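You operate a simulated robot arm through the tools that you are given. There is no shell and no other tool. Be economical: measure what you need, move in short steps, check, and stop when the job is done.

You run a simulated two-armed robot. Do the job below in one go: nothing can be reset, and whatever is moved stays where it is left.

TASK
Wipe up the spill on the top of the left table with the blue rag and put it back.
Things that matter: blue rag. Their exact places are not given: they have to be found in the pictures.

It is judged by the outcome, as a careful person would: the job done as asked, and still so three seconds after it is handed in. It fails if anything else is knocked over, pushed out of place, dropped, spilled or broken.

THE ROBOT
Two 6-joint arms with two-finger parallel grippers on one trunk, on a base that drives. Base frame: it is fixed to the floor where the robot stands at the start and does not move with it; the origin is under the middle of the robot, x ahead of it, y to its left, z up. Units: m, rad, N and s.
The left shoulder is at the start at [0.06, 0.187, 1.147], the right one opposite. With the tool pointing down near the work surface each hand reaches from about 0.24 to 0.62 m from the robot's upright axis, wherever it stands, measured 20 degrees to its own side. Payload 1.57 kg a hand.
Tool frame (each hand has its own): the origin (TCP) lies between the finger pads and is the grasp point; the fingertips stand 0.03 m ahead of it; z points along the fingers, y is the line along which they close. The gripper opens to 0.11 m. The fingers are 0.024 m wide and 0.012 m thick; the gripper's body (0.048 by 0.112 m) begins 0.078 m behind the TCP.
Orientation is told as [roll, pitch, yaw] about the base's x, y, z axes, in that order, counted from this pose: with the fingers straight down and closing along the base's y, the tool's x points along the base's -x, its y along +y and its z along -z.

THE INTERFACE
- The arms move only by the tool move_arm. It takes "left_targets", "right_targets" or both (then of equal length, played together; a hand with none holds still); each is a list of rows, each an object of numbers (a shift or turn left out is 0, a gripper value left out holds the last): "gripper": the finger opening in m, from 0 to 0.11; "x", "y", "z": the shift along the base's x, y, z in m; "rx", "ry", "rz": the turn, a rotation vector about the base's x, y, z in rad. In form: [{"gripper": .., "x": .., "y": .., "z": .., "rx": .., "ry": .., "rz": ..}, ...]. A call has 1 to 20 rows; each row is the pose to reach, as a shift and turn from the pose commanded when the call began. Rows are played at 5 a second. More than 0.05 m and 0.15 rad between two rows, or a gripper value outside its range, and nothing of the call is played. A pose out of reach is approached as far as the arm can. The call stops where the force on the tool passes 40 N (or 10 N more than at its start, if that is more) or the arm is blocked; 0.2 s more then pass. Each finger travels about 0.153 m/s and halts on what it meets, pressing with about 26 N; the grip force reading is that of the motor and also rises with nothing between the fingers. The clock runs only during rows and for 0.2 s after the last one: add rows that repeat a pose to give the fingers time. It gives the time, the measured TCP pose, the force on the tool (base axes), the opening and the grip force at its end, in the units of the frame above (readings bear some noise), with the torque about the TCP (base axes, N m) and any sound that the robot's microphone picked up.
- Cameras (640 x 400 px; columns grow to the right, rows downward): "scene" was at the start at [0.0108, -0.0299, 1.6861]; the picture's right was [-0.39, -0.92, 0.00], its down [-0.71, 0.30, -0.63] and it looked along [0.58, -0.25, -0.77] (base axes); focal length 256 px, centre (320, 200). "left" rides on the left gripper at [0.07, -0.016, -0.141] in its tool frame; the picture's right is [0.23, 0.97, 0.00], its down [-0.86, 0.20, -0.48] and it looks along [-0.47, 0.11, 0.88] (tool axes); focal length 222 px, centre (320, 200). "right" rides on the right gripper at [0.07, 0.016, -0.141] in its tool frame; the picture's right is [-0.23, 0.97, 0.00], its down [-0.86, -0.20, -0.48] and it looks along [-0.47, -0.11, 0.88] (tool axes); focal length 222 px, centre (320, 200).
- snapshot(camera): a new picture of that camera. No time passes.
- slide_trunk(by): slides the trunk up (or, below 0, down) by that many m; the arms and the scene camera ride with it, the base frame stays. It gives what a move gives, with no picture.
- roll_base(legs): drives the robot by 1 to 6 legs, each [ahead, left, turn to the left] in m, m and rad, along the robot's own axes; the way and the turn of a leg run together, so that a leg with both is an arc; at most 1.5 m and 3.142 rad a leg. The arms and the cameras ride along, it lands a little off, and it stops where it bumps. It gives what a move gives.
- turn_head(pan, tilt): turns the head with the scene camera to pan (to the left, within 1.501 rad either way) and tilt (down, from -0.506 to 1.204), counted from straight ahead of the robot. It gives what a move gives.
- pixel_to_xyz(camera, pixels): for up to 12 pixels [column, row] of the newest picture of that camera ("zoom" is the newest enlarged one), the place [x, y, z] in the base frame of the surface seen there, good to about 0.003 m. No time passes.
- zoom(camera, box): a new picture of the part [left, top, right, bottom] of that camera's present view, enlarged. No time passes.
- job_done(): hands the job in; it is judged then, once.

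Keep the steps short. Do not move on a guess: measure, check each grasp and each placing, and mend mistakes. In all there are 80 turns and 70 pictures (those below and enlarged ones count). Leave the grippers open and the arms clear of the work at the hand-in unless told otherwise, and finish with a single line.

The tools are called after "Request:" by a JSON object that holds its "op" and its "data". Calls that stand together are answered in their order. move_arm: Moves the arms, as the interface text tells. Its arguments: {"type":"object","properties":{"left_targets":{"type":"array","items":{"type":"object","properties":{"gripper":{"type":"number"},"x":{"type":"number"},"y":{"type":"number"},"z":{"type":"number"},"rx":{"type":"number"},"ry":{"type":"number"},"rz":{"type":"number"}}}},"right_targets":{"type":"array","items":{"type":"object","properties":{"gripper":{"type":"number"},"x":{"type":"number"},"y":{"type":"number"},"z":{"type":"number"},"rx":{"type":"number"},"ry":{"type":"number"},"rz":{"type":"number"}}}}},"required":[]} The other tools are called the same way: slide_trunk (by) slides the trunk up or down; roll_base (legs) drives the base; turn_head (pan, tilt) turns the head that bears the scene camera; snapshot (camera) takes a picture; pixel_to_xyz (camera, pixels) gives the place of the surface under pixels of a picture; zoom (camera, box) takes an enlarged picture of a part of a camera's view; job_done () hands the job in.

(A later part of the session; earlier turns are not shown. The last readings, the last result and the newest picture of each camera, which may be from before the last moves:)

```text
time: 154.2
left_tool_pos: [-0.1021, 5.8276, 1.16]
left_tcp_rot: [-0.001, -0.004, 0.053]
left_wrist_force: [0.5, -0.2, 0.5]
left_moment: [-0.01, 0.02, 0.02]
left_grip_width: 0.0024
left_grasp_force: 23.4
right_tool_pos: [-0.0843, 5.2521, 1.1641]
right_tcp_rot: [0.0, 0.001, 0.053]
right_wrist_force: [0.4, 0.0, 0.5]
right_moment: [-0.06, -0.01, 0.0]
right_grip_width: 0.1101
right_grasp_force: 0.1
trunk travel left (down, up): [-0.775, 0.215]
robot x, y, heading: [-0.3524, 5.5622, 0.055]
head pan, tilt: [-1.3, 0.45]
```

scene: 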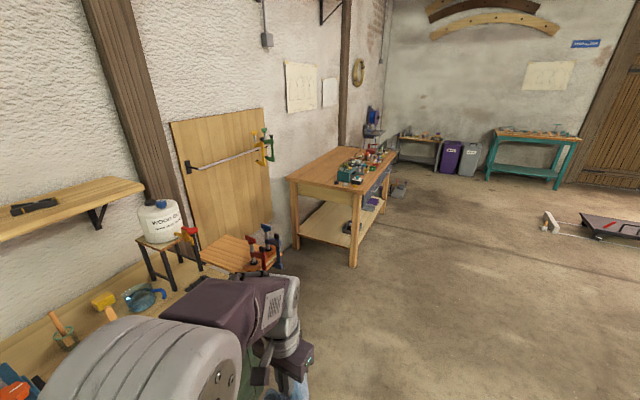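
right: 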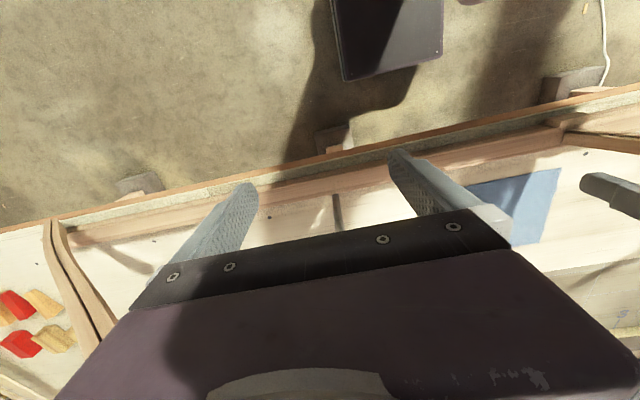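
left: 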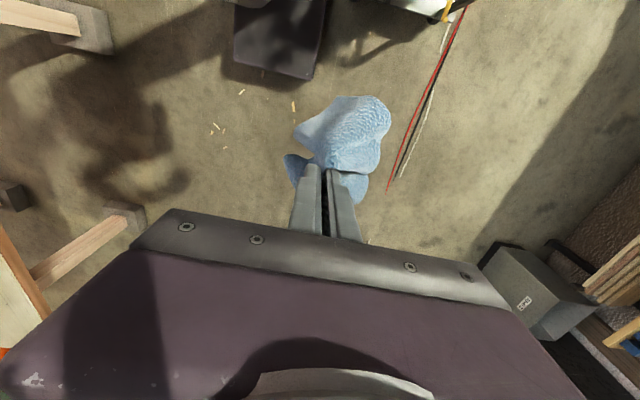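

The robot is at (-0.35, 5.56). I straighten and strafe right 3 m along the aisle.

Request:
{"op": "roll_base", "data": {"legs": [[0.08, 0, -0.055], [0, -1.5, 0], [0, -1.5, 0]]}}

```text
time: 169.2
left_tool_pos: [0.0973, 2.8575, 1.1599]
left_tcp_rot: [0.0, -0.006, 0.087]
left_wrist_force: [0.2, 0.3, 0.2]
left_moment: [-0.02, -0.03, 0.0]
left_grip_width: 0.0024
left_grasp_force: 23.9
right_tool_pos: [0.1358, 2.2821, 1.1638]
right_tcp_rot: [0.0, 0.001, 0.088]
right_wrist_force: [-0.1, 0.0, -0.2]
right_moment: [-0.01, 0.0, 0.0]
right_grip_width: 0.1099
right_grasp_force: 0.0
trunk travel left (down, up): [-0.775, 0.215]
robot x, y, heading: [-0.1411, 2.5838, 0.088]
head pan, tilt: [-1.3, 0.45]
```

Drifted a little toward the bench. I straighten, back off 0.12 m, and go 1.3 m right.

Request:
{"op": "roll_base", "data": {"legs": [[-0.12, 0, -0.088], [0, -1.3, 0]]}}

```text
time: 176.5
left_tool_pos: [0.0092, 1.5599, 1.16]
left_tcp_rot: [0.0, -0.005, 0.026]
left_wrist_force: [0.0, 0.5, -0.1]
left_moment: [-0.01, -0.01, 0.03]
left_grip_width: 0.0023
left_grasp_force: 24.2
right_tool_pos: [0.0085, 0.9845, 1.1637]
right_tcp_rot: [-0.002, 0.0, 0.024]
right_wrist_force: [1.3, 1.0, -0.4]
right_moment: [0.0, -0.01, -0.02]
right_grip_width: 0.1102
right_grasp_force: 0.1
trunk travel left (down, up): [-0.775, 0.215]
robot x, y, heading: [-0.2498, 1.3013, 0.022]
head pan, tilt: [-1.3, 0.45]
```

Next, to y≈-0.07, then back to x≈-0.42 to prepare the arm.

Request:
{"op": "roll_base", "data": {"legs": [[0, 0, -0.03], [0, -1.37, 0], [-0.17, 0, 0]]}}

```text
time: 184.9
left_tool_pos: [-0.1273, 0.1513, 1.1599]
left_tcp_rot: [0.002, -0.002, 0.066]
left_wrist_force: [0.1, 1.0, 0.0]
left_moment: [0.03, 0.03, -0.01]
left_grip_width: 0.0026
left_grasp_force: 24.0
right_tool_pos: [-0.1036, -0.4233, 1.163]
right_tcp_rot: [-0.003, 0.002, 0.064]
right_wrist_force: [-0.2, 0.6, 0.0]
right_moment: [-0.03, 0.0, 0.0]
right_grip_width: 0.11
right_grasp_force: 0.1
trunk travel left (down, up): [-0.775, 0.215]
robot x, y, heading: [-0.3741, -0.1176, 0.069]
head pan, tilt: [-1.3, 0.45]
```

Request:
{"op": "roll_base", "data": {"legs": [[-0.05, 0.05, -0.067]]}}

Request:
{"op": "turn_head", "data": {"pan": 0.1, "tilt": 0.9}}

```text
time: 185.9
left_tool_pos: [-0.1611, 0.1784, 1.1593]
left_tcp_rot: [0.001, -0.001, -0.004]
left_wrist_force: [0.4, 0.2, -0.8]
left_moment: [0.01, 0.04, 0.02]
left_grip_width: 0.0027
left_grasp_force: 23.7
right_tool_pos: [-0.1778, -0.3972, 1.1625]
right_tcp_rot: [0.002, 0.004, -0.006]
right_wrist_force: [0.2, -0.7, 0.8]
right_moment: [0.01, 0.02, 0.02]
right_grip_width: 0.11
right_grasp_force: 0.1
trunk travel left (down, up): [-0.775, 0.215]
robot x, y, heading: [-0.4259, -0.0703, -0.009]
head pan, tilt: [-1.3, 0.45]
```

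```text
time: 187.5
left_tool_pos: [-0.165, 0.1812, 1.1607]
left_tcp_rot: [0.0, -0.007, -0.004]
left_wrist_force: [0.4, -0.3, -0.9]
left_moment: [0.04, -0.02, 0.01]
left_grip_width: 0.0027
left_grasp_force: 24.0
right_tool_pos: [-0.1804, -0.3948, 1.164]
right_tcp_rot: [0.0, 0.001, -0.006]
right_wrist_force: [0.4, -0.4, 0.1]
right_moment: [0.02, 0.04, 0.01]
right_grip_width: 0.11
right_grasp_force: 0.1
trunk travel left (down, up): [-0.775, 0.215]
robot x, y, heading: [-0.4255, -0.0734, -0.009]
head pan, tilt: [0.099, 0.901]
```

The pose matches the one after the pick. I extend the left arm the reverse way it was folded.

Request:
{"op": "move_arm", "data": {"left_targets": [{"x": 0.04, "y": -0.03}, {"x": 0.08, "y": -0.05}, {"x": 0.12, "y": -0.07}, {"x": 0.16, "y": -0.09}, {"x": 0.2, "y": -0.11, "z": -0.02}, {"x": 0.24, "y": -0.13, "z": -0.04}, {"x": 0.28, "y": -0.15, "z": -0.05}]}}

Request:
{"op": "snapshot", "data": {"camera": "scene"}}

```text
time: 189.1
left_tool_pos: [0.114, 0.0302, 1.1075]
left_tcp_rot: [0.001, -0.002, -0.005]
left_wrist_force: [0.8, 0.4, -0.2]
left_moment: [0.02, 0.04, 0.01]
left_grip_width: 0.0026
left_grasp_force: 24.4
right_tool_pos: [-0.1789, -0.3952, 1.1625]
right_tcp_rot: [-0.001, 0.001, -0.006]
right_wrist_force: [-0.2, 0.4, 0.0]
right_moment: [-0.01, 0.02, 0.02]
right_grip_width: 0.1101
right_grasp_force: 0.0
trunk travel left (down, up): [-0.775, 0.215]
robot x, y, heading: [-0.4272, -0.0704, -0.003]
head pan, tilt: [0.099, 0.901]
```

```text
6 pictures are left
```

scene: 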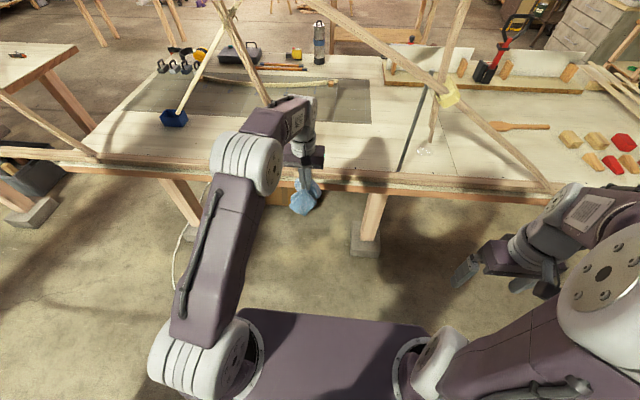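

Something new: at (425,150), just right of the grey rod on this bench, there's a small glossy patch, like clear liquid. I enlarge and measure it.

Request:
{"op": "zoom", "data": {"camera": "scene", "box": [385, 120, 475, 180]}}

Request:
{"op": "pixel_to_xyz", "data": {"camera": "zoom", "pixels": [[230, 200], [280, 190], [320, 210], [260, 240], [300, 160], [200, 230], [340, 240], [240, 170], [120, 200], [60, 330], [420, 200]]}}

```text
6.67 times, centred on (430, 150) of scene
```

zoom: 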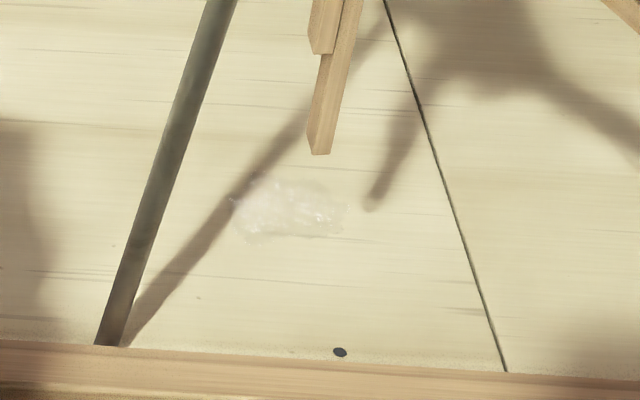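

```text
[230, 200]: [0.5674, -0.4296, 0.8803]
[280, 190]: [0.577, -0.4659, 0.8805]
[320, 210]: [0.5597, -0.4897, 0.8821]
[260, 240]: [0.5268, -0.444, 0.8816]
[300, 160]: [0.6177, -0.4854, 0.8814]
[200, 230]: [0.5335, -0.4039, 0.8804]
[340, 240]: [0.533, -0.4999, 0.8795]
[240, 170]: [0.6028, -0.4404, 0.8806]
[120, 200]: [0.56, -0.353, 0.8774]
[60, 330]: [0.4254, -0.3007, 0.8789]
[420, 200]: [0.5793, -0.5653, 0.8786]
```

That's the spill: a clear wet patch about x 0.525–0.595, y -0.42..-0.51. It's on the left board of this bench. I measure the obstacles around it: the rod, the hanging post end and the slanted beam.

Request:
{"op": "pixel_to_xyz", "data": {"camera": "scene", "pixels": [[402, 168], [412, 130], [422, 100], [430, 140], [437, 110], [450, 97], [475, 118], [500, 142], [525, 165], [548, 187], [465, 30], [405, 68]]}}

Request:
{"op": "pixel_to_xyz", "data": {"camera": "zoom", "pixels": [[105, 335], [160, 200], [220, 20], [318, 145], [325, 60], [625, 10], [400, 390], [100, 380]]}}

```text
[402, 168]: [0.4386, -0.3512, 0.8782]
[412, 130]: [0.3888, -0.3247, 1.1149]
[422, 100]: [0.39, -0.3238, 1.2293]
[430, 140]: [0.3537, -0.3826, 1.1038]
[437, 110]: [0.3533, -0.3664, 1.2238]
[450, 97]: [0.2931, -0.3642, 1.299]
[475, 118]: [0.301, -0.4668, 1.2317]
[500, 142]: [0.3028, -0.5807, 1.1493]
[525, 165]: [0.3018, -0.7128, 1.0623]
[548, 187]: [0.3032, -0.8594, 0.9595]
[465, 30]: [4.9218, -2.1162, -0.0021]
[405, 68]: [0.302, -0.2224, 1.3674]
```

```text
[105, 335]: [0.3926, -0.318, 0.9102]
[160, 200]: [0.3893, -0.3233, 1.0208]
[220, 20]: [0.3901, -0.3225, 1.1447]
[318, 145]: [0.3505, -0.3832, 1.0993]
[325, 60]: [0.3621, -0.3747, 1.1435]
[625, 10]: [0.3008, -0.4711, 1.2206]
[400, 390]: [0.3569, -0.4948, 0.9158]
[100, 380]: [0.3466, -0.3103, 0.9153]
```

I know the way in now. The slanted beam (x≈0.30) drops to the right: z 1.23 at y -0.47, 1.06 at y -0.71. With the trunk raised, the left arm can pass over it near y≈-0.72 and then swing left to the spill, clear of the rod (0.39, -0.32) and the post. I raise the trunk and strafe right.

Request:
{"op": "slide_trunk", "data": {"by": 0.2}}

Request:
{"op": "roll_base", "data": {"legs": [[0, -0.75, 0]]}}

```text
time: 191.2
left_tool_pos: [0.1121, 0.0309, 1.3081]
left_tcp_rot: [0.001, -0.003, -0.005]
left_wrist_force: [-0.3, -1.0, -1.0]
left_moment: [-0.02, 0.0, -0.01]
left_grip_width: 0.0025
left_grasp_force: 24.0
right_tool_pos: [-0.18, -0.3944, 1.3633]
right_tcp_rot: [0.0, 0.001, -0.007]
right_wrist_force: [0.1, -0.1, -0.7]
right_moment: [-0.03, 0.0, 0.01]
right_grip_width: 0.1101
right_grasp_force: 0.1
trunk travel left (down, up): [-0.975, 0.015]
robot x, y, heading: [-0.4268, -0.0712, -0.006]
head pan, tilt: [0.099, 0.901]
```

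```text
time: 195.2
left_tool_pos: [0.1053, -0.7128, 1.3083]
left_tcp_rot: [-0.002, -0.004, -0.017]
left_wrist_force: [-1.5, 0.8, 0.3]
left_moment: [-0.02, -0.01, 0.01]
left_grip_width: 0.0024
left_grasp_force: 23.9
right_tool_pos: [-0.1939, -1.1339, 1.3636]
right_tcp_rot: [-0.001, 0.0, -0.017]
right_wrist_force: [0.1, 0.2, -0.6]
right_moment: [-0.05, 0.03, -0.03]
right_grip_width: 0.1103
right_grasp_force: 0.1
trunk travel left (down, up): [-0.975, 0.015]
robot x, y, heading: [-0.4365, -0.8108, -0.021]
head pan, tilt: [0.099, 0.901]
```

The hand is at y -0.71, z 1.31, well above the beam there (about 1.07). I straighten and drive ahead 0.44 m.

Request:
{"op": "roll_base", "data": {"legs": [[0, 0, 0.02], [0.44, 0, 0]]}}

Request:
{"op": "turn_head", "data": {"pan": 0.3, "tilt": 1.05}}

Request:
{"op": "snapshot", "data": {"camera": "scene"}}

```text
time: 198.2
left_tool_pos: [0.5306, -0.6955, 1.3091]
left_tcp_rot: [-0.001, -0.007, 0.012]
left_wrist_force: [0.2, -1.0, 0.2]
left_moment: [0.02, -0.02, -0.01]
left_grip_width: 0.0023
left_grasp_force: 24.1
right_tool_pos: [0.2441, -1.125, 1.3646]
right_tcp_rot: [-0.001, -0.002, 0.011]
right_wrist_force: [-0.5, -0.3, 0.0]
right_moment: [0.01, -0.01, -0.01]
right_grip_width: 0.1102
right_grasp_force: 0.1
trunk travel left (down, up): [-0.975, 0.015]
robot x, y, heading: [-0.0028, -0.8086, 0.011]
head pan, tilt: [0.099, 0.901]
```

```text
time: 198.9
left_tool_pos: [0.5332, -0.6961, 1.3082]
left_tcp_rot: [0.0, -0.005, 0.013]
left_wrist_force: [-0.2, 0.1, 0.3]
left_moment: [0.01, -0.01, -0.01]
left_grip_width: 0.0025
left_grasp_force: 24.2
right_tool_pos: [0.2445, -1.1252, 1.3643]
right_tcp_rot: [0.001, 0.001, 0.012]
right_wrist_force: [0.0, 0.4, -0.4]
right_moment: [0.04, 0.04, 0.02]
right_grip_width: 0.1099
right_grasp_force: 0.1
trunk travel left (down, up): [-0.975, 0.015]
robot x, y, heading: [-0.0061, -0.8069, 0.016]
head pan, tilt: [0.3, 1.051]
```

```text
4 pictures are left
```

scene: 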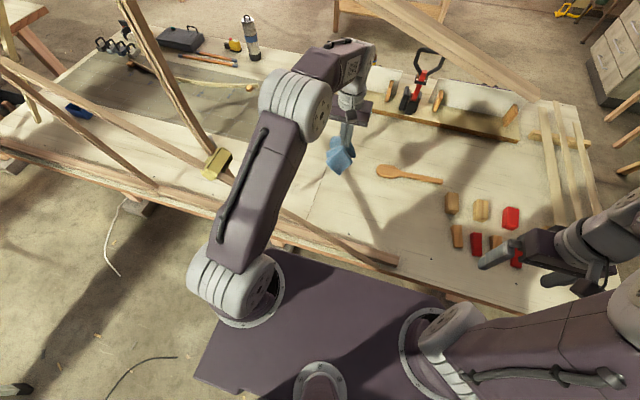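

The arm passes over the beam. I measure the elbow, the beam below it, and the loose beam end at (530,95).

Request:
{"op": "pixel_to_xyz", "data": {"camera": "scene", "pixels": [[530, 90], [440, 30], [270, 95], [320, 110], [300, 100], [240, 180], [300, 225], [215, 165], [200, 130], [340, 165], [340, 150]]}}

```text
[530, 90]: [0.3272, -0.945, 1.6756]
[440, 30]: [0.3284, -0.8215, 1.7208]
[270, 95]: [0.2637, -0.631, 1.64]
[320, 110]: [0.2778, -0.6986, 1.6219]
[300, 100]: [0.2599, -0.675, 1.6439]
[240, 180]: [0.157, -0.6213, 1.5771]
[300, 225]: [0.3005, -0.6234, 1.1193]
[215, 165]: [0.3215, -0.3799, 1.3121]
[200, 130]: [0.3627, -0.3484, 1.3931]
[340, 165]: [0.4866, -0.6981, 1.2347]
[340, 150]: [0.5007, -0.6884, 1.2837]
```

Everything is clear. I swing the hand left to above the spill (0.558, -0.466) and then lower to z≈1.02.

Request:
{"op": "move_arm", "data": {"left_targets": [{"x": 0.005, "y": 0.04}, {"x": 0.01, "y": 0.08}, {"x": 0.015, "y": 0.12}, {"x": 0.02, "y": 0.16}, {"x": 0.025, "y": 0.2}, {"x": 0.025, "y": 0.23}, {"x": 0.025, "y": 0.23, "z": -0.045}, {"x": 0.025, "y": 0.23, "z": -0.09}, {"x": 0.025, "y": 0.23, "z": -0.135}, {"x": 0.025, "y": 0.23, "z": -0.18}, {"x": 0.025, "y": 0.23, "z": -0.22}, {"x": 0.025, "y": 0.23, "z": -0.26}, {"x": 0.025, "y": 0.23, "z": -0.29}]}}

```text
time: 201.8
left_tool_pos: [0.5434, -0.4698, 1.0244]
left_tcp_rot: [0.0, -0.005, 0.013]
left_wrist_force: [0.7, 0.8, -0.2]
left_moment: [0.0, -0.03, 0.05]
left_grip_width: 0.0026
left_grasp_force: 24.2
left hand out of reach, approached as far as the arm can: row 12, 13
right_tool_pos: [0.2477, -1.1254, 1.3634]
right_tcp_rot: [0.0, 0.001, 0.012]
right_wrist_force: [-0.7, -0.7, 0.0]
right_moment: [0.03, -0.03, -0.04]
right_grip_width: 0.11
right_grasp_force: 0.1
trunk travel left (down, up): [-0.975, 0.015]
robot x, y, heading: [-0.0063, -0.807, 0.008]
head pan, tilt: [0.3, 1.051]
```

At the reach limit because the trunk is high. I raise the hand 0.07 and lower the trunk 0.13 instead; the upper arm still clears the beam by about 0.06.

Request:
{"op": "move_arm", "data": {"left_targets": [{"z": 0.04}, {"z": 0.07}]}}

Request:
{"op": "slide_trunk", "data": {"by": -0.1}}

```text
time: 202.3
left_tool_pos: [0.556, -0.4638, 1.0905]
left_tcp_rot: [-0.002, -0.002, 0.013]
left_wrist_force: [0.4, -0.8, 0.5]
left_moment: [-0.01, 0.01, 0.0]
left_grip_width: 0.0024
left_grasp_force: 23.9
left hand out of reach, approached as far as the arm can: row 1, 2
right_tool_pos: [0.248, -1.1255, 1.3641]
right_tcp_rot: [0.001, 0.001, 0.013]
right_wrist_force: [0.3, 0.6, 0.5]
right_moment: [0.01, -0.01, 0.01]
right_grip_width: 0.1101
right_grasp_force: 0.0
trunk travel left (down, up): [-0.975, 0.015]
robot x, y, heading: [-0.0081, -0.8022, 0.011]
head pan, tilt: [0.3, 1.051]
```

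```text
time: 203.7
left_tool_pos: [0.5555, -0.4689, 0.9946]
left_tcp_rot: [0.004, -0.004, 0.01]
left_wrist_force: [-0.4, -1.0, -0.4]
left_moment: [-0.01, 0.02, 0.02]
left_grip_width: 0.0024
left_grasp_force: 23.3
right_tool_pos: [0.2439, -1.1302, 1.2633]
right_tcp_rot: [0.003, -0.002, 0.013]
right_wrist_force: [0.4, 0.9, 0.7]
right_moment: [-0.03, 0.04, -0.01]
right_grip_width: 0.11
right_grasp_force: 0.0
trunk travel left (down, up): [-0.875, 0.115]
robot x, y, heading: [0.0004, -0.8043, 0.012]
head pan, tilt: [0.3, 1.051]
```

At this distance (0.65 m) the hand is at its limit. There's room for the base to come 0.07 m closer, since the deck's front is at x≈0.17 and the bench edge at 0.33.

Request:
{"op": "roll_base", "data": {"legs": [[0.07, 0, 0]]}}

Request:
{"op": "move_arm", "data": {"left_targets": [{"x": -0.04}, {"x": -0.06, "y": -0.005}, {"x": -0.06, "y": -0.005, "z": -0.03}, {"x": -0.06, "y": -0.005, "z": -0.05}]}}

```text
time: 204.7
left_tool_pos: [0.6211, -0.462, 0.9941]
left_tcp_rot: [-0.002, -0.008, 0.011]
left_wrist_force: [0.2, -0.4, 0.5]
left_moment: [-0.03, -0.04, -0.03]
left_grip_width: 0.0025
left_grasp_force: 23.8
right_tool_pos: [0.3097, -1.1241, 1.2664]
right_tcp_rot: [-0.002, -0.005, 0.012]
right_wrist_force: [-1.1, 0.1, 1.0]
right_moment: [-0.01, -0.09, -0.02]
right_grip_width: 0.11
right_grasp_force: 0.0
trunk travel left (down, up): [-0.875, 0.115]
robot x, y, heading: [0.0663, -0.8034, 0.01]
head pan, tilt: [0.3, 1.051]
```

```text
time: 205.7
left_tool_pos: [0.6034, -0.4539, 0.9227]
left_tcp_rot: [-0.002, 0.003, 0.011]
left_wrist_force: [0.1, -0.2, -0.3]
left_moment: [0.02, 0.01, 0.02]
left_grip_width: 0.0026
left_grasp_force: 23.9
left hand out of reach, approached as far as the arm can: row 1, 2, 3, 4
right_tool_pos: [0.3172, -1.1242, 1.2637]
right_tcp_rot: [-0.001, 0.001, 0.012]
right_wrist_force: [-0.4, -0.7, -0.4]
right_moment: [0.01, -0.02, 0.0]
right_grip_width: 0.1101
right_grasp_force: 0.0
trunk travel left (down, up): [-0.875, 0.115]
robot x, y, heading: [0.0626, -0.8085, 0.011]
head pan, tilt: [0.3, 1.051]
```

The reply says it's still out of reach, with the measured pose at (0.603, -0.454, 0.923). I shift back toward the robot and up a little, until commanded and measured poses agree.

Request:
{"op": "move_arm", "data": {"left_targets": [{"z": 0.02, "x": -0.02}, {"z": 0.03, "x": -0.045, "y": -0.012}, {"z": 0.03, "x": -0.045, "y": -0.012}]}}

```text
time: 206.5
left_tool_pos: [0.6044, -0.4476, 0.9367]
left_tcp_rot: [-0.001, -0.001, 0.013]
left_wrist_force: [1.0, 0.2, -0.2]
left_moment: [0.0, 0.01, 0.01]
left_grip_width: 0.0026
left_grasp_force: 24.1
left hand out of reach, approached as far as the arm can: row 1, 2, 3
right_tool_pos: [0.3167, -1.1254, 1.2643]
right_tcp_rot: [0.001, 0.0, 0.011]
right_wrist_force: [0.0, -0.8, 0.0]
right_moment: [0.01, -0.01, -0.01]
right_grip_width: 0.1098
right_grasp_force: 0.1
trunk travel left (down, up): [-0.875, 0.115]
robot x, y, heading: [0.0591, -0.8097, 0.007]
head pan, tilt: [0.3, 1.051]
```

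Request:
{"op": "move_arm", "data": {"left_targets": [{"x": -0.03}, {"x": -0.06}, {"x": -0.06}]}}

```text
time: 207.3
left_tool_pos: [0.6006, -0.4345, 0.9235]
left_tcp_rot: [0.002, 0.005, 0.01]
left_wrist_force: [-0.2, 0.0, -0.7]
left_moment: [0.0, 0.0, 0.01]
left_grip_width: 0.0025
left_grasp_force: 24.0
left hand out of reach, approached as far as the arm can: row 1, 2, 3
right_tool_pos: [0.3233, -1.1297, 1.2616]
right_tcp_rot: [0.004, 0.006, 0.011]
right_wrist_force: [0.4, -0.9, -0.7]
right_moment: [-0.02, 0.02, 0.01]
right_grip_width: 0.11
right_grasp_force: 0.1
trunk travel left (down, up): [-0.875, 0.115]
robot x, y, heading: [0.0668, -0.8092, 0.013]
head pan, tilt: [0.3, 1.051]
```

Closer targets don't help, so the limit is the hand's depth below the shoulder. At the pick it was 0.24; now it's 0.32. I command the hand back to (0.558, -0.466, 1.0), then lower the trunk 0.06.

Request:
{"op": "move_arm", "data": {"left_targets": [{"x": 0.04, "y": 0.01, "z": 0.03}, {"x": 0.08, "y": 0.017, "z": 0.05}, {"x": 0.095, "y": 0.017, "z": 0.07}, {"x": 0.095, "y": 0.017, "z": 0.07}]}}

Request:
{"op": "slide_trunk", "data": {"by": -0.06}}

Request:
{"op": "move_arm", "data": {"left_targets": [{"z": 0.0}, {"z": 0.0}]}}

```text
refused: row 1 steps farther than a row can; nothing moved
```

```text
time: 207.8
left_tool_pos: [0.6056, -0.4346, 0.9119]
left_tcp_rot: [0.005, -0.001, 0.008]
left_wrist_force: [0.3, -0.1, 5.8]
left_moment: [0.0, -0.02, 0.01]
left_grip_width: 0.0025
left_grasp_force: 24.0
right_tool_pos: [0.3241, -1.1303, 1.2461]
right_tcp_rot: [0.004, 0.006, 0.011]
right_wrist_force: [0.5, -0.9, -0.2]
right_moment: [0.04, -0.04, -0.02]
right_grip_width: 0.1101
right_grasp_force: 0.0
trunk travel left (down, up): [-0.861, 0.129]
robot x, y, heading: [0.0656, -0.8086, 0.009]
head pan, tilt: [0.3, 1.051]
stopped: the force on the tool passed its limit at 58 N (the readings are from after the stop); the commanded pose is now the measured one
```

```text
time: 208.4
left_tool_pos: [0.604, -0.4341, 0.9117]
left_tcp_rot: [0.005, 0.003, 0.011]
left_wrist_force: [2.4, -4.1, 12.4]
left_moment: [-0.06, -0.13, 0.03]
left_grip_width: 0.0024
left_grasp_force: 23.7
right_tool_pos: [0.3252, -1.1317, 1.2477]
right_tcp_rot: [0.004, 0.008, 0.01]
right_wrist_force: [0.9, -0.1, -0.3]
right_moment: [-0.01, -0.01, -0.02]
right_grip_width: 0.1099
right_grasp_force: 0.0
trunk travel left (down, up): [-0.861, 0.129]
robot x, y, heading: [0.0654, -0.8038, 0.008]
head pan, tilt: [0.3, 1.051]
```

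My refused move let the hand touch the table with the rag; it stopped softly right at the spill's edge. The commanded pose is now the true one. I lift 0.07 and then lower the trunk 0.05.

Request:
{"op": "move_arm", "data": {"left_targets": [{"z": 0.03}, {"z": 0.06}, {"z": 0.08}, {"x": -0.03, "y": -0.02, "z": 0.08}, {"x": -0.045, "y": -0.03, "z": 0.08}]}}

```text
time: 209.6
left_tool_pos: [0.6151, -0.4263, 0.9861]
left_tcp_rot: [-0.002, 0.0, 0.012]
left_wrist_force: [-0.4, 0.4, -0.5]
left_moment: [-0.01, 0.0, 0.01]
left_grip_width: 0.0023
left_grasp_force: 23.3
left hand out of reach, approached as far as the arm can: row 1, 2, 3, 4, 5
right_tool_pos: [0.3162, -1.1236, 1.2505]
right_tcp_rot: [-0.002, 0.0, 0.013]
right_wrist_force: [0.8, -0.4, -0.1]
right_moment: [0.0, 0.03, 0.02]
right_grip_width: 0.1101
right_grasp_force: 0.0
trunk travel left (down, up): [-0.861, 0.129]
robot x, y, heading: [0.0673, -0.8081, 0.013]
head pan, tilt: [0.3, 1.051]
```

The hand stays about 0.51 m from the shoulder whatever I ask, so the arm seems to be stretched out. I look at it.

Request:
{"op": "snapshot", "data": {"camera": "scene"}}

Request:
{"op": "pixel_to_xyz", "data": {"camera": "scene", "pixels": [[300, 110], [270, 150], [250, 180], [310, 90], [290, 140], [320, 60], [300, 230], [260, 200]]}}

```text
3 pictures are left
```

scene: 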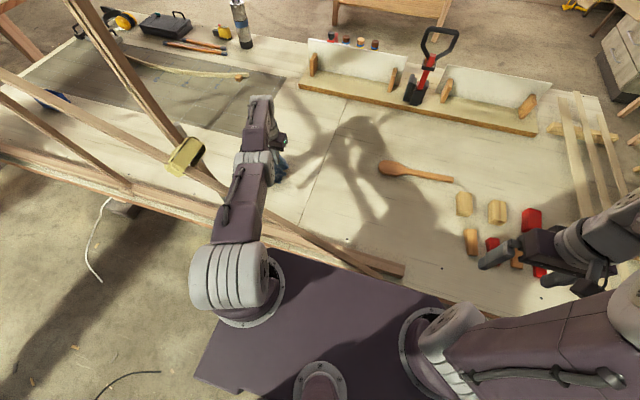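

```text
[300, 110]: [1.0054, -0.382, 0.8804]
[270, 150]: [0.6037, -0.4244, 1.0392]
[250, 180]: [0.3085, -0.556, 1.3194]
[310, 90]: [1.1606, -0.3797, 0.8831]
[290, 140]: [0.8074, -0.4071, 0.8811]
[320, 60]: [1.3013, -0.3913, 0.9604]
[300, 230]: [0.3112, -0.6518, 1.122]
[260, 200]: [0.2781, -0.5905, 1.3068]
```

The upper arm lies level over the beam with its elbow low, an awkward posture. I raise the hand 0.16 m to free it.

Request:
{"op": "move_arm", "data": {"left_targets": [{"z": 0.04}, {"z": 0.08}, {"z": 0.12}, {"z": 0.16}, {"z": 0.2}, {"z": 0.2}]}}

```text
time: 211.0
left_tool_pos: [0.6186, -0.4262, 1.1868]
left_tcp_rot: [-0.002, -0.001, 0.011]
left_wrist_force: [0.2, 0.8, -0.6]
left_moment: [0.02, 0.04, -0.02]
left_grip_width: 0.0023
left_grasp_force: 23.7
left hand out of reach, approached as far as the arm can: row 1, 2, 3, 4
right_tool_pos: [0.3178, -1.1244, 1.25]
right_tcp_rot: [-0.001, 0.001, 0.012]
right_wrist_force: [-0.3, 0.3, 0.1]
right_moment: [0.01, 0.0, -0.01]
right_grip_width: 0.1098
right_grasp_force: 0.0
trunk travel left (down, up): [-0.861, 0.129]
robot x, y, heading: [0.0633, -0.8066, 0.015]
head pan, tilt: [0.3, 1.051]
```

Now it's in reach again; each failed try had left the hand too far out (0.615). At this height I move back to (0.556, -0.466).

Request:
{"op": "move_arm", "data": {"left_targets": [{"x": -0.03, "y": -0.02}, {"x": -0.062, "y": -0.04}, {"x": -0.062, "y": -0.04, "z": -0.04}, {"x": -0.062, "y": -0.04, "z": -0.08}, {"x": -0.062, "y": -0.04, "z": -0.12}]}}

```text
time: 212.2
left_tool_pos: [0.6253, -0.4322, 1.1548]
left_tcp_rot: [-0.003, -0.001, 0.012]
left_wrist_force: [0.3, -0.2, 0.2]
left_moment: [0.03, -0.01, 0.01]
left_grip_width: 0.0025
left_grasp_force: 23.9
left hand out of reach, approached as far as the arm can: row 1, 2, 3, 4, 5
right_tool_pos: [0.3178, -1.1243, 1.2501]
right_tcp_rot: [0.0, 0.0, 0.013]
right_wrist_force: [-0.3, -0.6, -0.7]
right_moment: [0.02, 0.01, 0.01]
right_grip_width: 0.1099
right_grasp_force: 0.0
trunk travel left (down, up): [-0.861, 0.129]
robot x, y, heading: [0.067, -0.8063, 0.01]
head pan, tilt: [0.3, 1.051]
```

The elbow has flipped low. I stretch the arm outward over free space above the bench, then raise and draw back so the elbow comes up again.

Request:
{"op": "move_arm", "data": {"left_targets": [{"x": 0.03, "z": 0.02}, {"x": 0.06, "z": 0.04}, {"x": 0.09, "z": 0.07}, {"x": 0.12, "z": 0.1}, {"x": 0.12, "z": 0.14}, {"x": 0.1, "z": 0.18}, {"x": 0.07, "z": 0.2}, {"x": 0.04, "z": 0.2}, {"x": 0.0, "z": 0.2}, {"x": -0.04, "y": -0.02, "z": 0.2}, {"x": -0.07, "y": -0.04, "z": 0.2}]}}

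```text
time: 214.6
left_tool_pos: [0.549, -0.4775, 1.355]
left_tcp_rot: [0.001, -0.007, 0.013]
left_wrist_force: [-0.9, -1.2, -0.2]
left_moment: [0.01, -0.04, 0.03]
left_grip_width: 0.0026
left_grasp_force: 23.8
left hand out of reach, approached as far as the arm can: row 1, 2, 3, 4, 5, 6, 7, 8, 9, 10
right_tool_pos: [0.3132, -1.1267, 1.2509]
right_tcp_rot: [0.001, -0.002, 0.012]
right_wrist_force: [-0.4, 0.5, -0.5]
right_moment: [0.01, 0.0, -0.01]
right_grip_width: 0.1099
right_grasp_force: 0.1
trunk travel left (down, up): [-0.861, 0.129]
robot x, y, heading: [0.0653, -0.8073, 0.015]
head pan, tilt: [0.3, 1.051]
```

That pose is reached. I lower in small steps to see whether the posture is right now.

Request:
{"op": "move_arm", "data": {"left_targets": [{"z": -0.04}, {"z": -0.08}, {"z": -0.12}, {"z": -0.16}, {"z": -0.2}]}}

Request:
{"op": "pixel_to_xyz", "data": {"camera": "scene", "pixels": [[250, 180]]}}

```text
time: 215.8
left_tool_pos: [0.5546, -0.4735, 1.1525]
left_tcp_rot: [0.002, -0.004, 0.012]
left_wrist_force: [-0.2, -0.9, 0.6]
left_moment: [-0.03, -0.03, 0.03]
left_grip_width: 0.0026
left_grasp_force: 24.2
right_tool_pos: [0.3177, -1.1244, 1.2497]
right_tcp_rot: [-0.001, 0.0, 0.012]
right_wrist_force: [-0.8, 0.6, 0.9]
right_moment: [0.02, 0.02, 0.03]
right_grip_width: 0.11
right_grasp_force: 0.0
trunk travel left (down, up): [-0.861, 0.129]
robot x, y, heading: [0.0661, -0.8076, 0.011]
head pan, tilt: [0.3, 1.051]
```

```text
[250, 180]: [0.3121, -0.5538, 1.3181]
```

All rows are in reach now. I continue to z≈0.96.

Request:
{"op": "move_arm", "data": {"left_targets": [{"z": -0.04}, {"z": -0.08}, {"z": -0.12}, {"z": -0.16}, {"z": -0.19}]}}

```text
time: 217.0
left_tool_pos: [0.5547, -0.4721, 0.9644]
left_tcp_rot: [-0.002, -0.003, 0.013]
left_wrist_force: [0.0, 0.9, -0.2]
left_moment: [-0.04, 0.01, -0.02]
left_grip_width: 0.0023
left_grasp_force: 23.4
right_tool_pos: [0.3183, -1.1242, 1.2502]
right_tcp_rot: [-0.002, -0.001, 0.013]
right_wrist_force: [0.4, 0.7, -0.1]
right_moment: [0.0, 0.0, 0.03]
right_grip_width: 0.1096
right_grasp_force: 0.1
trunk travel left (down, up): [-0.861, 0.129]
robot x, y, heading: [0.0658, -0.8063, 0.011]
head pan, tilt: [0.3, 1.051]
```

The hand is over the spill at (0.555, -0.472, 0.964). I lower the rag onto it and wipe in four strokes covering x 0.52–0.595, y -0.41..-0.52.

Request:
{"op": "move_arm", "data": {"left_targets": [{"z": -0.03}, {"x": -0.03, "y": 0.035, "z": -0.035}, {"x": -0.035, "y": 0.055, "z": -0.049}, {"x": -0.035, "y": 0.01, "z": -0.049}, {"x": -0.035, "y": -0.03, "z": -0.049}, {"x": -0.035, "y": -0.05, "z": -0.049}, {"x": -0.01, "y": -0.05, "z": -0.049}, {"x": -0.01, "y": -0.005, "z": -0.049}, {"x": -0.01, "y": 0.04, "z": -0.049}, {"x": -0.01, "y": 0.06, "z": -0.049}, {"x": 0.015, "y": 0.06, "z": -0.049}, {"x": 0.015, "y": 0.015, "z": -0.049}, {"x": 0.015, "y": -0.03, "z": -0.049}, {"x": 0.015, "y": -0.05, "z": -0.049}, {"x": 0.04, "y": -0.05, "z": -0.049}, {"x": 0.04, "y": -0.005, "z": -0.049}, {"x": 0.04, "y": 0.04, "z": -0.049}, {"x": 0.04, "y": 0.055, "z": -0.045}, {"x": 0.02, "y": 0.02, "z": -0.02}, {"x": 0.0, "y": 0.0, "z": 0.02}]}}

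Request:
{"op": "zoom", "data": {"camera": "scene", "box": [180, 60, 380, 220]}}

```text
time: 221.2
left_tool_pos: [0.5556, -0.4742, 0.9817]
left_tcp_rot: [0.001, -0.005, 0.011]
left_wrist_force: [0.6, 0.0, 0.6]
left_moment: [-0.01, -0.04, -0.01]
left_grip_width: 0.0025
left_grasp_force: 24.0
right_tool_pos: [0.316, -1.1258, 1.2507]
right_tcp_rot: [0.001, -0.001, 0.012]
right_wrist_force: [-0.1, 0.0, 0.7]
right_moment: [0.0, -0.04, 0.03]
right_grip_width: 0.11
right_grasp_force: 0.1
trunk travel left (down, up): [-0.861, 0.129]
robot x, y, heading: [0.0637, -0.8041, 0.012]
head pan, tilt: [0.3, 1.051]
```

```text
2.50 times, centred on (280, 140) of scene
```

zoom: 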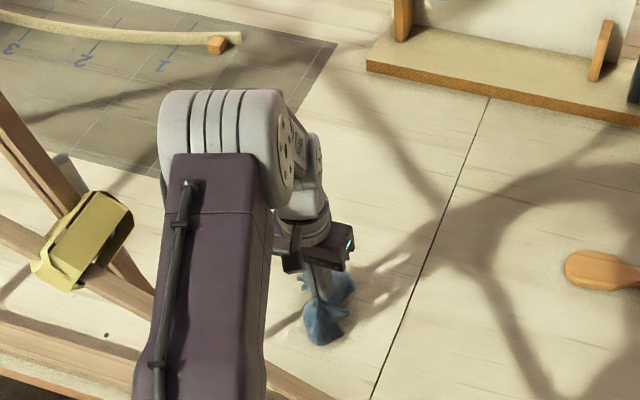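

The strokes went without a stop. I can't see the spot past the hand, so I make a second pass a touch lower, crosswise, then lift.

Request:
{"op": "move_arm", "data": {"left_targets": [{"x": -0.02, "y": 0.03, "z": -0.03}, {"x": -0.03, "y": 0.045, "z": -0.073}, {"x": 0.01, "y": 0.05, "z": -0.073}, {"x": 0.045, "y": 0.05, "z": -0.073}, {"x": 0.045, "y": 0.025, "z": -0.073}, {"x": 0.0, "y": 0.025, "z": -0.073}, {"x": -0.04, "y": 0.025, "z": -0.073}, {"x": -0.04, "y": 0.0, "z": -0.073}, {"x": 0.005, "y": 0.0, "z": -0.073}, {"x": 0.045, "y": 0.0, "z": -0.073}, {"x": 0.045, "y": -0.025, "z": -0.073}, {"x": 0.0, "y": -0.025, "z": -0.073}, {"x": -0.04, "y": -0.025, "z": -0.073}, {"x": -0.04, "y": -0.045, "z": -0.073}, {"x": 0.005, "y": -0.045, "z": -0.073}, {"x": 0.04, "y": -0.045, "z": -0.073}]}}

Request:
{"op": "move_arm", "data": {"left_targets": [{"x": -0.02, "y": 0.02, "z": 0.03}, {"x": -0.04, "y": 0.045, "z": 0.06}, {"x": -0.04, "y": 0.045, "z": 0.1}, {"x": -0.04, "y": 0.045, "z": 0.14}, {"x": -0.04, "y": 0.045, "z": 0.18}, {"x": -0.04, "y": 0.045, "z": 0.22}, {"x": -0.04, "y": 0.045, "z": 0.26}, {"x": -0.04, "y": 0.045, "z": 0.3}, {"x": -0.04, "y": 0.01, "z": 0.32}, {"x": -0.04, "y": -0.03, "z": 0.34}, {"x": -0.04, "y": -0.07, "z": 0.36}, {"x": -0.04, "y": -0.11, "z": 0.37}, {"x": -0.04, "y": -0.15, "z": 0.38}, {"x": -0.04, "y": -0.18, "z": 0.38}]}}

Request:
{"op": "zoom", "data": {"camera": "scene", "box": [220, 100, 340, 220]}}

```text
time: 222.2
left_tool_pos: [0.5847, -0.4253, 0.9119]
left_tcp_rot: [-0.001, 0.004, 0.012]
left_wrist_force: [-9.1, -3.0, 28.0]
left_moment: [-0.27, 0.25, -0.04]
left_grip_width: 0.0025
left_grasp_force: 24.2
right_tool_pos: [0.313, -1.1268, 1.2507]
right_tcp_rot: [0.001, -0.001, 0.012]
right_wrist_force: [0.9, -0.1, 0.3]
right_moment: [-0.04, -0.01, -0.03]
right_grip_width: 0.1099
right_grasp_force: 0.1
trunk travel left (down, up): [-0.861, 0.129]
robot x, y, heading: [0.0682, -0.8079, 0.013]
head pan, tilt: [0.3, 1.051]
stopped in row 4 (left hand): the force on the tool passed its limit at 85 N (the readings are from after the stop); the commanded pose is now the measured one
```

```text
time: 225.2
left_tool_pos: [0.545, -0.6073, 1.2883]
left_tcp_rot: [-0.002, 0.01, 0.013]
left_wrist_force: [0.7, -0.3, 0.5]
left_moment: [0.05, -0.01, 0.01]
left_grip_width: 0.0023
left_grasp_force: 23.8
right_tool_pos: [0.3167, -1.1263, 1.2508]
right_tcp_rot: [0.0, -0.001, 0.012]
right_wrist_force: [-0.6, 0.5, 0.0]
right_moment: [0.02, 0.0, 0.0]
right_grip_width: 0.1099
right_grasp_force: 0.0
trunk travel left (down, up): [-0.861, 0.129]
robot x, y, heading: [0.0656, -0.8058, 0.01]
head pan, tilt: [0.3, 1.051]
```

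```text
3.33 times, centred on (280, 160) of scene
```

zoom: 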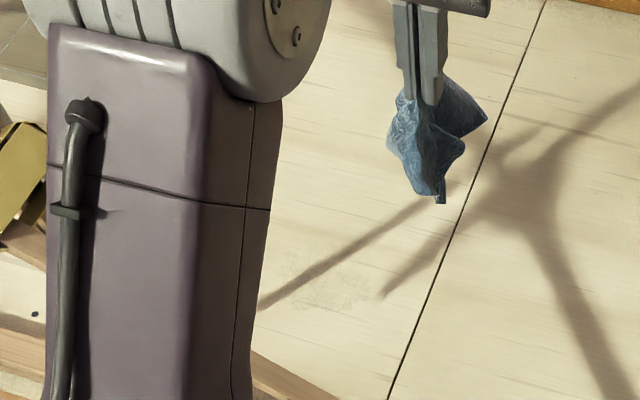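

The rag is held. At zoom (335,285) the gloss is gone, but a faint speckled residue seems to remain. I measure it.

Request:
{"op": "pixel_to_xyz", "data": {"camera": "zoom", "pixels": [[335, 285], [300, 275], [370, 290], [330, 310], [340, 262], [280, 295], [440, 200]]}}

```text
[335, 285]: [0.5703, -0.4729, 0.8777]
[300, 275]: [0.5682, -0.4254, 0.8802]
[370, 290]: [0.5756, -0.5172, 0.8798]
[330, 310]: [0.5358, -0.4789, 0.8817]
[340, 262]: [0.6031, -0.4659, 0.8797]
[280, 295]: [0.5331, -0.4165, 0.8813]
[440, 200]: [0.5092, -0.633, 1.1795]
```

The residue covers x 0.535–0.60, y -0.42..-0.52. I go back by the same way and wipe it twice, lengthwise and crosswise, at z≈0.914 (pressing a bit more than the first pass). Then I lift out again.

Request:
{"op": "move_arm", "data": {"left_targets": [{"y": 0.04}, {"y": 0.08}, {"x": 0.01, "y": 0.12}, {"x": 0.022, "y": 0.135}, {"x": 0.022, "y": 0.135, "z": -0.045}, {"x": 0.022, "y": 0.135, "z": -0.09}, {"x": 0.022, "y": 0.135, "z": -0.135}, {"x": 0.022, "y": 0.135, "z": -0.18}, {"x": 0.022, "y": 0.135, "z": -0.225}, {"x": 0.022, "y": 0.135, "z": -0.27}, {"x": 0.022, "y": 0.135, "z": -0.31}, {"x": 0.022, "y": 0.135, "z": -0.335}, {"x": 0.022, "y": 0.135, "z": -0.335}]}}

```text
time: 228.0
left_tool_pos: [0.5667, -0.4716, 0.9545]
left_tcp_rot: [-0.003, 0.007, 0.009]
left_wrist_force: [0.6, -1.0, 0.3]
left_moment: [-0.01, 0.02, 0.03]
left_grip_width: 0.0026
left_grasp_force: 24.5
right_tool_pos: [0.3163, -1.1245, 1.2506]
right_tcp_rot: [0.002, 0.001, 0.012]
right_wrist_force: [0.1, -0.4, -0.9]
right_moment: [0.0, 0.01, 0.0]
right_grip_width: 0.1098
right_grasp_force: 0.1
trunk travel left (down, up): [-0.861, 0.129]
robot x, y, heading: [0.0665, -0.8072, 0.009]
head pan, tilt: [0.3, 1.051]
```

In place. Now the two wiping passes and the lift.

Request:
{"op": "move_arm", "data": {"left_targets": [{"x": -0.02, "y": 0.03, "z": -0.02}, {"x": -0.035, "y": 0.05, "z": -0.043}, {"x": -0.035, "y": 0.01, "z": -0.043}, {"x": -0.035, "y": -0.03, "z": -0.043}, {"x": -0.035, "y": -0.055, "z": -0.043}, {"x": -0.015, "y": -0.055, "z": -0.043}, {"x": -0.015, "y": -0.01, "z": -0.043}, {"x": -0.015, "y": 0.035, "z": -0.043}, {"x": -0.015, "y": 0.055, "z": -0.043}, {"x": 0.005, "y": 0.055, "z": -0.043}, {"x": 0.005, "y": 0.01, "z": -0.043}, {"x": 0.005, "y": -0.035, "z": -0.043}, {"x": 0.005, "y": -0.055, "z": -0.043}, {"x": 0.025, "y": -0.055, "z": -0.043}, {"x": 0.025, "y": -0.01, "z": -0.043}, {"x": 0.025, "y": 0.035, "z": -0.043}, {"x": 0.025, "y": 0.055, "z": -0.04}, {"x": 0.01, "y": 0.02, "z": -0.02}, {"x": 0.0, "y": 0.0, "z": 0.0}]}}

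Request:
{"op": "move_arm", "data": {"left_targets": [{"x": -0.02, "y": 0.03, "z": -0.02}, {"x": -0.035, "y": 0.045, "z": -0.0435}, {"x": 0.0, "y": 0.045, "z": -0.0435}, {"x": 0.035, "y": 0.045, "z": -0.0435}, {"x": 0.035, "y": 0.022, "z": -0.0435}, {"x": 0.0, "y": 0.022, "z": -0.0435}, {"x": -0.035, "y": 0.022, "z": -0.0435}, {"x": -0.035, "y": 0.0, "z": -0.0435}, {"x": 0.0, "y": 0.0, "z": -0.0435}, {"x": 0.035, "y": 0.0, "z": -0.0435}, {"x": 0.035, "y": -0.025, "z": -0.0435}, {"x": 0.0, "y": -0.025, "z": -0.0435}, {"x": -0.035, "y": -0.025, "z": -0.0435}, {"x": -0.035, "y": -0.048, "z": -0.0435}, {"x": 0.0, "y": -0.048, "z": -0.0435}, {"x": 0.035, "y": -0.048, "z": -0.0435}, {"x": 0.02, "y": -0.02, "z": -0.01}, {"x": 0.0, "y": 0.0, "z": 0.03}]}}

Request:
{"op": "move_arm", "data": {"left_targets": [{"z": 0.045}, {"z": 0.09}, {"z": 0.135}, {"z": 0.18}, {"z": 0.225}, {"z": 0.26}, {"x": -0.01, "y": -0.04, "z": 0.28}, {"x": -0.02, "y": -0.08, "z": 0.3}, {"x": -0.02, "y": -0.12, "z": 0.3}, {"x": -0.02, "y": -0.16, "z": 0.3}, {"x": -0.02, "y": -0.2, "z": 0.3}]}}

Request:
{"op": "slide_trunk", "data": {"by": 0.1}}

```text
time: 229.0
left_tool_pos: [0.5321, -0.496, 0.9118]
left_tcp_rot: [0.002, 0.002, 0.011]
left_wrist_force: [-6.4, 1.5, 22.5]
left_moment: [-0.04, 0.23, -0.03]
left_grip_width: 0.0023
left_grasp_force: 23.9
right_tool_pos: [0.3147, -1.1272, 1.2495]
right_tcp_rot: [0.003, -0.001, 0.015]
right_wrist_force: [0.6, -0.1, 0.0]
right_moment: [0.0, -0.01, 0.01]
right_grip_width: 0.11
right_grasp_force: 0.0
trunk travel left (down, up): [-0.861, 0.129]
robot x, y, heading: [0.0651, -0.8036, 0.016]
head pan, tilt: [0.3, 1.051]
stopped in row 5 (left hand): the force on the tool passed its limit at 44 N (the readings are from after the stop); the commanded pose is now the measured one
```

```text
time: 229.3
left_tool_pos: [0.5322, -0.4933, 0.9118]
left_tcp_rot: [0.0, -0.003, 0.007]
left_wrist_force: [-6.1, -6.6, 28.3]
left_moment: [-0.29, 0.28, 0.0]
left_grip_width: 0.0025
left_grasp_force: 23.2
right_tool_pos: [0.3139, -1.1262, 1.25]
right_tcp_rot: [0.0, -0.004, 0.012]
right_wrist_force: [0.4, 0.3, 0.8]
right_moment: [-0.02, -0.04, 0.02]
right_grip_width: 0.1099
right_grasp_force: 0.2
trunk travel left (down, up): [-0.861, 0.129]
robot x, y, heading: [0.0619, -0.8059, 0.012]
head pan, tilt: [0.3, 1.051]
stopped in row 1 (left hand): the force on the tool passed its limit at 59 N (the readings are from after the stop); the commanded pose is now the measured one
```

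```text
time: 231.7
left_tool_pos: [0.5135, -0.6932, 1.2096]
left_tcp_rot: [0.001, -0.004, 0.011]
left_wrist_force: [-0.2, -0.4, 0.0]
left_moment: [0.01, 0.01, 0.01]
left_grip_width: 0.0023
left_grasp_force: 24.1
right_tool_pos: [0.3167, -1.1256, 1.2493]
right_tcp_rot: [0.001, 0.001, 0.012]
right_wrist_force: [0.2, 0.2, 0.0]
right_moment: [0.04, -0.03, 0.0]
right_grip_width: 0.11
right_grasp_force: 0.1
trunk travel left (down, up): [-0.861, 0.129]
robot x, y, heading: [0.063, -0.8066, 0.011]
head pan, tilt: [0.3, 1.051]
```

```text
time: 233.0
left_tool_pos: [0.5145, -0.6918, 1.3086]
left_tcp_rot: [-0.001, -0.003, 0.008]
left_wrist_force: [-0.4, -0.7, -0.6]
left_moment: [-0.01, -0.04, 0.0]
left_grip_width: 0.0027
left_grasp_force: 24.0
right_tool_pos: [0.3177, -1.124, 1.3509]
right_tcp_rot: [0.001, -0.001, 0.013]
right_wrist_force: [0.5, -0.4, 0.7]
right_moment: [0.04, -0.03, -0.02]
right_grip_width: 0.1103
right_grasp_force: 0.1
trunk travel left (down, up): [-0.961, 0.029]
robot x, y, heading: [0.0654, -0.8074, 0.018]
head pan, tilt: [0.3, 1.051]
```

The passes stopped early from pressing too hard. I go back once more with a lighter press (z≈0.9155, as in the first full pass), lengthwise and crosswise. Then I lift out and take a check picture.

Request:
{"op": "slide_trunk", "data": {"by": -0.1}}

Request:
{"op": "move_arm", "data": {"left_targets": [{"x": 0.01, "y": 0.04}, {"x": 0.02, "y": 0.08}, {"x": 0.03, "y": 0.12}, {"x": 0.04, "y": 0.16}, {"x": 0.05, "y": 0.2}, {"x": 0.052, "y": 0.22}, {"x": 0.052, "y": 0.22, "z": -0.045}, {"x": 0.052, "y": 0.22, "z": -0.09}, {"x": 0.052, "y": 0.22, "z": -0.135}, {"x": 0.052, "y": 0.22, "z": -0.18}, {"x": 0.052, "y": 0.22, "z": -0.225}, {"x": 0.052, "y": 0.22, "z": -0.255}]}}

Request:
{"op": "move_arm", "data": {"left_targets": [{"x": -0.02, "y": 0.03, "z": -0.02}, {"x": -0.035, "y": 0.05, "z": -0.041}, {"x": -0.035, "y": 0.01, "z": -0.041}, {"x": -0.035, "y": -0.03, "z": -0.041}, {"x": -0.035, "y": -0.05, "z": -0.041}, {"x": -0.012, "y": -0.05, "z": -0.041}, {"x": -0.012, "y": -0.01, "z": -0.041}, {"x": -0.012, "y": 0.03, "z": -0.041}, {"x": -0.012, "y": 0.052, "z": -0.041}, {"x": 0.01, "y": 0.052, "z": -0.041}, {"x": 0.01, "y": 0.01, "z": -0.041}, {"x": 0.01, "y": -0.03, "z": -0.041}, {"x": 0.01, "y": -0.05, "z": -0.041}, {"x": 0.032, "y": -0.05, "z": -0.041}, {"x": 0.032, "y": -0.01, "z": -0.041}, {"x": 0.032, "y": 0.03, "z": -0.041}, {"x": 0.032, "y": 0.052, "z": -0.041}, {"x": 0.015, "y": 0.02, "z": -0.02}, {"z": 0.0}]}}

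Request:
{"op": "move_arm", "data": {"left_targets": [{"x": -0.02, "y": 0.03, "z": -0.02}, {"x": -0.035, "y": 0.045, "z": -0.0415}, {"x": 0.0, "y": 0.045, "z": -0.0415}, {"x": 0.035, "y": 0.045, "z": -0.0415}, {"x": 0.035, "y": 0.022, "z": -0.0415}, {"x": 0.0, "y": 0.022, "z": -0.0415}, {"x": -0.035, "y": 0.022, "z": -0.0415}, {"x": -0.035, "y": 0.0, "z": -0.0415}, {"x": 0.0, "y": 0.0, "z": -0.0415}, {"x": 0.035, "y": 0.0, "z": -0.0415}, {"x": 0.035, "y": -0.025, "z": -0.0415}, {"x": 0.0, "y": -0.025, "z": -0.0415}, {"x": -0.035, "y": -0.025, "z": -0.0415}, {"x": -0.035, "y": -0.048, "z": -0.0415}, {"x": 0.0, "y": -0.048, "z": -0.0415}, {"x": 0.035, "y": -0.048, "z": -0.0415}, {"x": 0.02, "y": -0.02, "z": -0.01}, {"x": 0.0, "y": 0.0, "z": 0.03}]}}

Request:
{"op": "move_arm", "data": {"left_targets": [{"z": 0.045}, {"z": 0.09}, {"z": 0.135}, {"z": 0.18}, {"z": 0.225}, {"x": -0.01, "y": -0.04, "z": 0.24}, {"x": -0.02, "y": -0.08, "z": 0.25}, {"x": -0.03, "y": -0.12, "z": 0.25}, {"x": -0.04, "y": -0.16, "z": 0.25}, {"x": -0.05, "y": -0.2, "z": 0.25}, {"x": -0.05, "y": -0.22, "z": 0.25}]}}

Request:
{"op": "slide_trunk", "data": {"by": 0.1}}

Request:
{"op": "zoom", "data": {"camera": "scene", "box": [240, 130, 340, 210]}}

```text
time: 234.3
left_tool_pos: [0.5143, -0.6915, 1.2103]
left_tcp_rot: [0.0, -0.002, 0.009]
left_wrist_force: [0.3, -1.0, -0.7]
left_moment: [0.01, 0.01, 0.02]
left_grip_width: 0.0024
left_grasp_force: 23.8
right_tool_pos: [0.3174, -1.1245, 1.2503]
right_tcp_rot: [-0.001, 0.0, 0.012]
right_wrist_force: [-0.5, -0.2, 0.0]
right_moment: [0.01, 0.0, 0.02]
right_grip_width: 0.1099
right_grasp_force: 0.1
trunk travel left (down, up): [-0.861, 0.129]
robot x, y, heading: [0.0669, -0.8077, 0.016]
head pan, tilt: [0.3, 1.051]
```

```text
time: 236.9
left_tool_pos: [0.5664, -0.4703, 0.955]
left_tcp_rot: [0.0, -0.004, 0.01]
left_wrist_force: [0.5, -0.4, 0.2]
left_moment: [0.01, -0.03, 0.01]
left_grip_width: 0.0025
left_grasp_force: 23.6
right_tool_pos: [0.3172, -1.1228, 1.2519]
right_tcp_rot: [-0.002, -0.001, 0.013]
right_wrist_force: [0.6, 0.3, -0.2]
right_moment: [0.0, 0.03, 0.02]
right_grip_width: 0.1099
right_grasp_force: 0.0
trunk travel left (down, up): [-0.861, 0.129]
robot x, y, heading: [0.0635, -0.8015, 0.014]
head pan, tilt: [0.3, 1.051]
```

```text
time: 240.9
left_tool_pos: [0.5644, -0.4718, 0.9547]
left_tcp_rot: [0.0, -0.005, 0.011]
left_wrist_force: [-0.4, 0.4, -0.1]
left_moment: [0.04, 0.0, 0.01]
left_grip_width: 0.0027
left_grasp_force: 24.4
left hand out of reach, approached as far as the arm can: row 17
right_tool_pos: [0.3149, -1.1256, 1.2501]
right_tcp_rot: [0.001, -0.003, 0.016]
right_wrist_force: [0.0, 0.3, -0.3]
right_moment: [0.02, 0.0, 0.04]
right_grip_width: 0.1103
right_grasp_force: 0.1
trunk travel left (down, up): [-0.861, 0.129]
robot x, y, heading: [0.0654, -0.8083, 0.012]
head pan, tilt: [0.3, 1.051]
```

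```text
time: 244.7
left_tool_pos: [0.5691, -0.469, 0.9848]
left_tcp_rot: [-0.003, -0.003, 0.01]
left_wrist_force: [0.3, -0.6, -0.7]
left_moment: [0.02, 0.02, 0.0]
left_grip_width: 0.0025
left_grasp_force: 24.3
left hand out of reach, approached as far as the arm can: row 4
right_tool_pos: [0.3154, -1.1246, 1.2506]
right_tcp_rot: [-0.002, -0.001, 0.011]
right_wrist_force: [0.2, -0.2, -0.3]
right_moment: [0.0, -0.01, -0.02]
right_grip_width: 0.1101
right_grasp_force: 0.1
trunk travel left (down, up): [-0.861, 0.129]
robot x, y, heading: [0.0653, -0.8045, 0.01]
head pan, tilt: [0.3, 1.051]
```

```text
time: 247.1
left_tool_pos: [0.5178, -0.692, 1.2338]
left_tcp_rot: [0.002, -0.002, 0.009]
left_wrist_force: [-1.1, 0.5, 0.6]
left_moment: [0.01, 0.0, -0.01]
left_grip_width: 0.0024
left_grasp_force: 24.4
right_tool_pos: [0.3178, -1.1253, 1.2507]
right_tcp_rot: [-0.001, 0.0, 0.015]
right_wrist_force: [-0.3, -0.3, -0.9]
right_moment: [0.01, -0.01, 0.04]
right_grip_width: 0.1103
right_grasp_force: 0.2
trunk travel left (down, up): [-0.861, 0.129]
robot x, y, heading: [0.0648, -0.8056, 0.013]
head pan, tilt: [0.3, 1.051]
```

```text
time: 248.4
left_tool_pos: [0.5169, -0.6912, 1.3327]
left_tcp_rot: [0.0, -0.002, 0.007]
left_wrist_force: [-0.1, -0.1, -0.6]
left_moment: [0.0, 0.02, 0.01]
left_grip_width: 0.0027
left_grasp_force: 23.7
right_tool_pos: [0.3176, -1.1238, 1.3489]
right_tcp_rot: [-0.002, 0.0, 0.011]
right_wrist_force: [-1.1, -0.2, -0.7]
right_moment: [0.02, -0.03, -0.01]
right_grip_width: 0.11
right_grasp_force: 0.0
trunk travel left (down, up): [-0.961, 0.029]
robot x, y, heading: [0.0649, -0.8059, 0.015]
head pan, tilt: [0.3, 1.051]
```

```text
5.00 times, centred on (290, 170) of scene
```

zoom: 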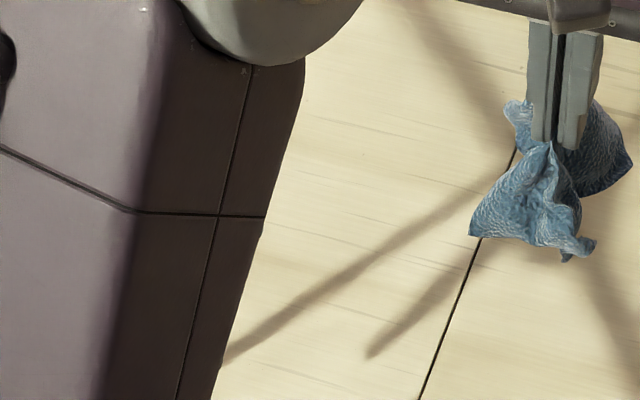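

The spot is clean: the residue is gone. I back out over the beam, strafe left to the rag's place, and bring the trunk down to its pick height.

Request:
{"op": "roll_base", "data": {"legs": [[-0.5, 0, 0], [0, 0.735, 0]]}}

Request:
{"op": "slide_trunk", "data": {"by": -0.186}}

```text
time: 255.0
left_tool_pos: [0.0064, 0.0366, 1.3342]
left_tcp_rot: [0.0, -0.002, 0.023]
left_wrist_force: [-0.3, -0.4, -0.8]
left_moment: [0.01, 0.0, -0.02]
left_grip_width: 0.0023
left_grasp_force: 23.9
right_tool_pos: [-0.1894, -0.4008, 1.3497]
right_tcp_rot: [0.0, 0.0, 0.026]
right_wrist_force: [-0.1, -0.8, 0.4]
right_moment: [0.0, 0.02, 0.02]
right_grip_width: 0.11
right_grasp_force: 0.1
trunk travel left (down, up): [-0.961, 0.029]
robot x, y, heading: [-0.4435, -0.0808, 0.025]
head pan, tilt: [0.3, 1.051]
```

```text
time: 257.0
left_tool_pos: [0.0065, 0.0378, 1.1488]
left_tcp_rot: [-0.001, -0.002, 0.021]
left_wrist_force: [-0.3, 0.6, -0.1]
left_moment: [0.03, -0.03, 0.01]
left_grip_width: 0.0024
left_grasp_force: 23.6
right_tool_pos: [-0.1888, -0.3977, 1.1655]
right_tcp_rot: [-0.003, 0.001, 0.026]
right_wrist_force: [0.0, -0.2, 1.5]
right_moment: [0.0, -0.02, -0.01]
right_grip_width: 0.1101
right_grasp_force: 0.1
trunk travel left (down, up): [-0.775, 0.215]
robot x, y, heading: [-0.4433, -0.0823, 0.029]
head pan, tilt: [0.3, 1.051]
```

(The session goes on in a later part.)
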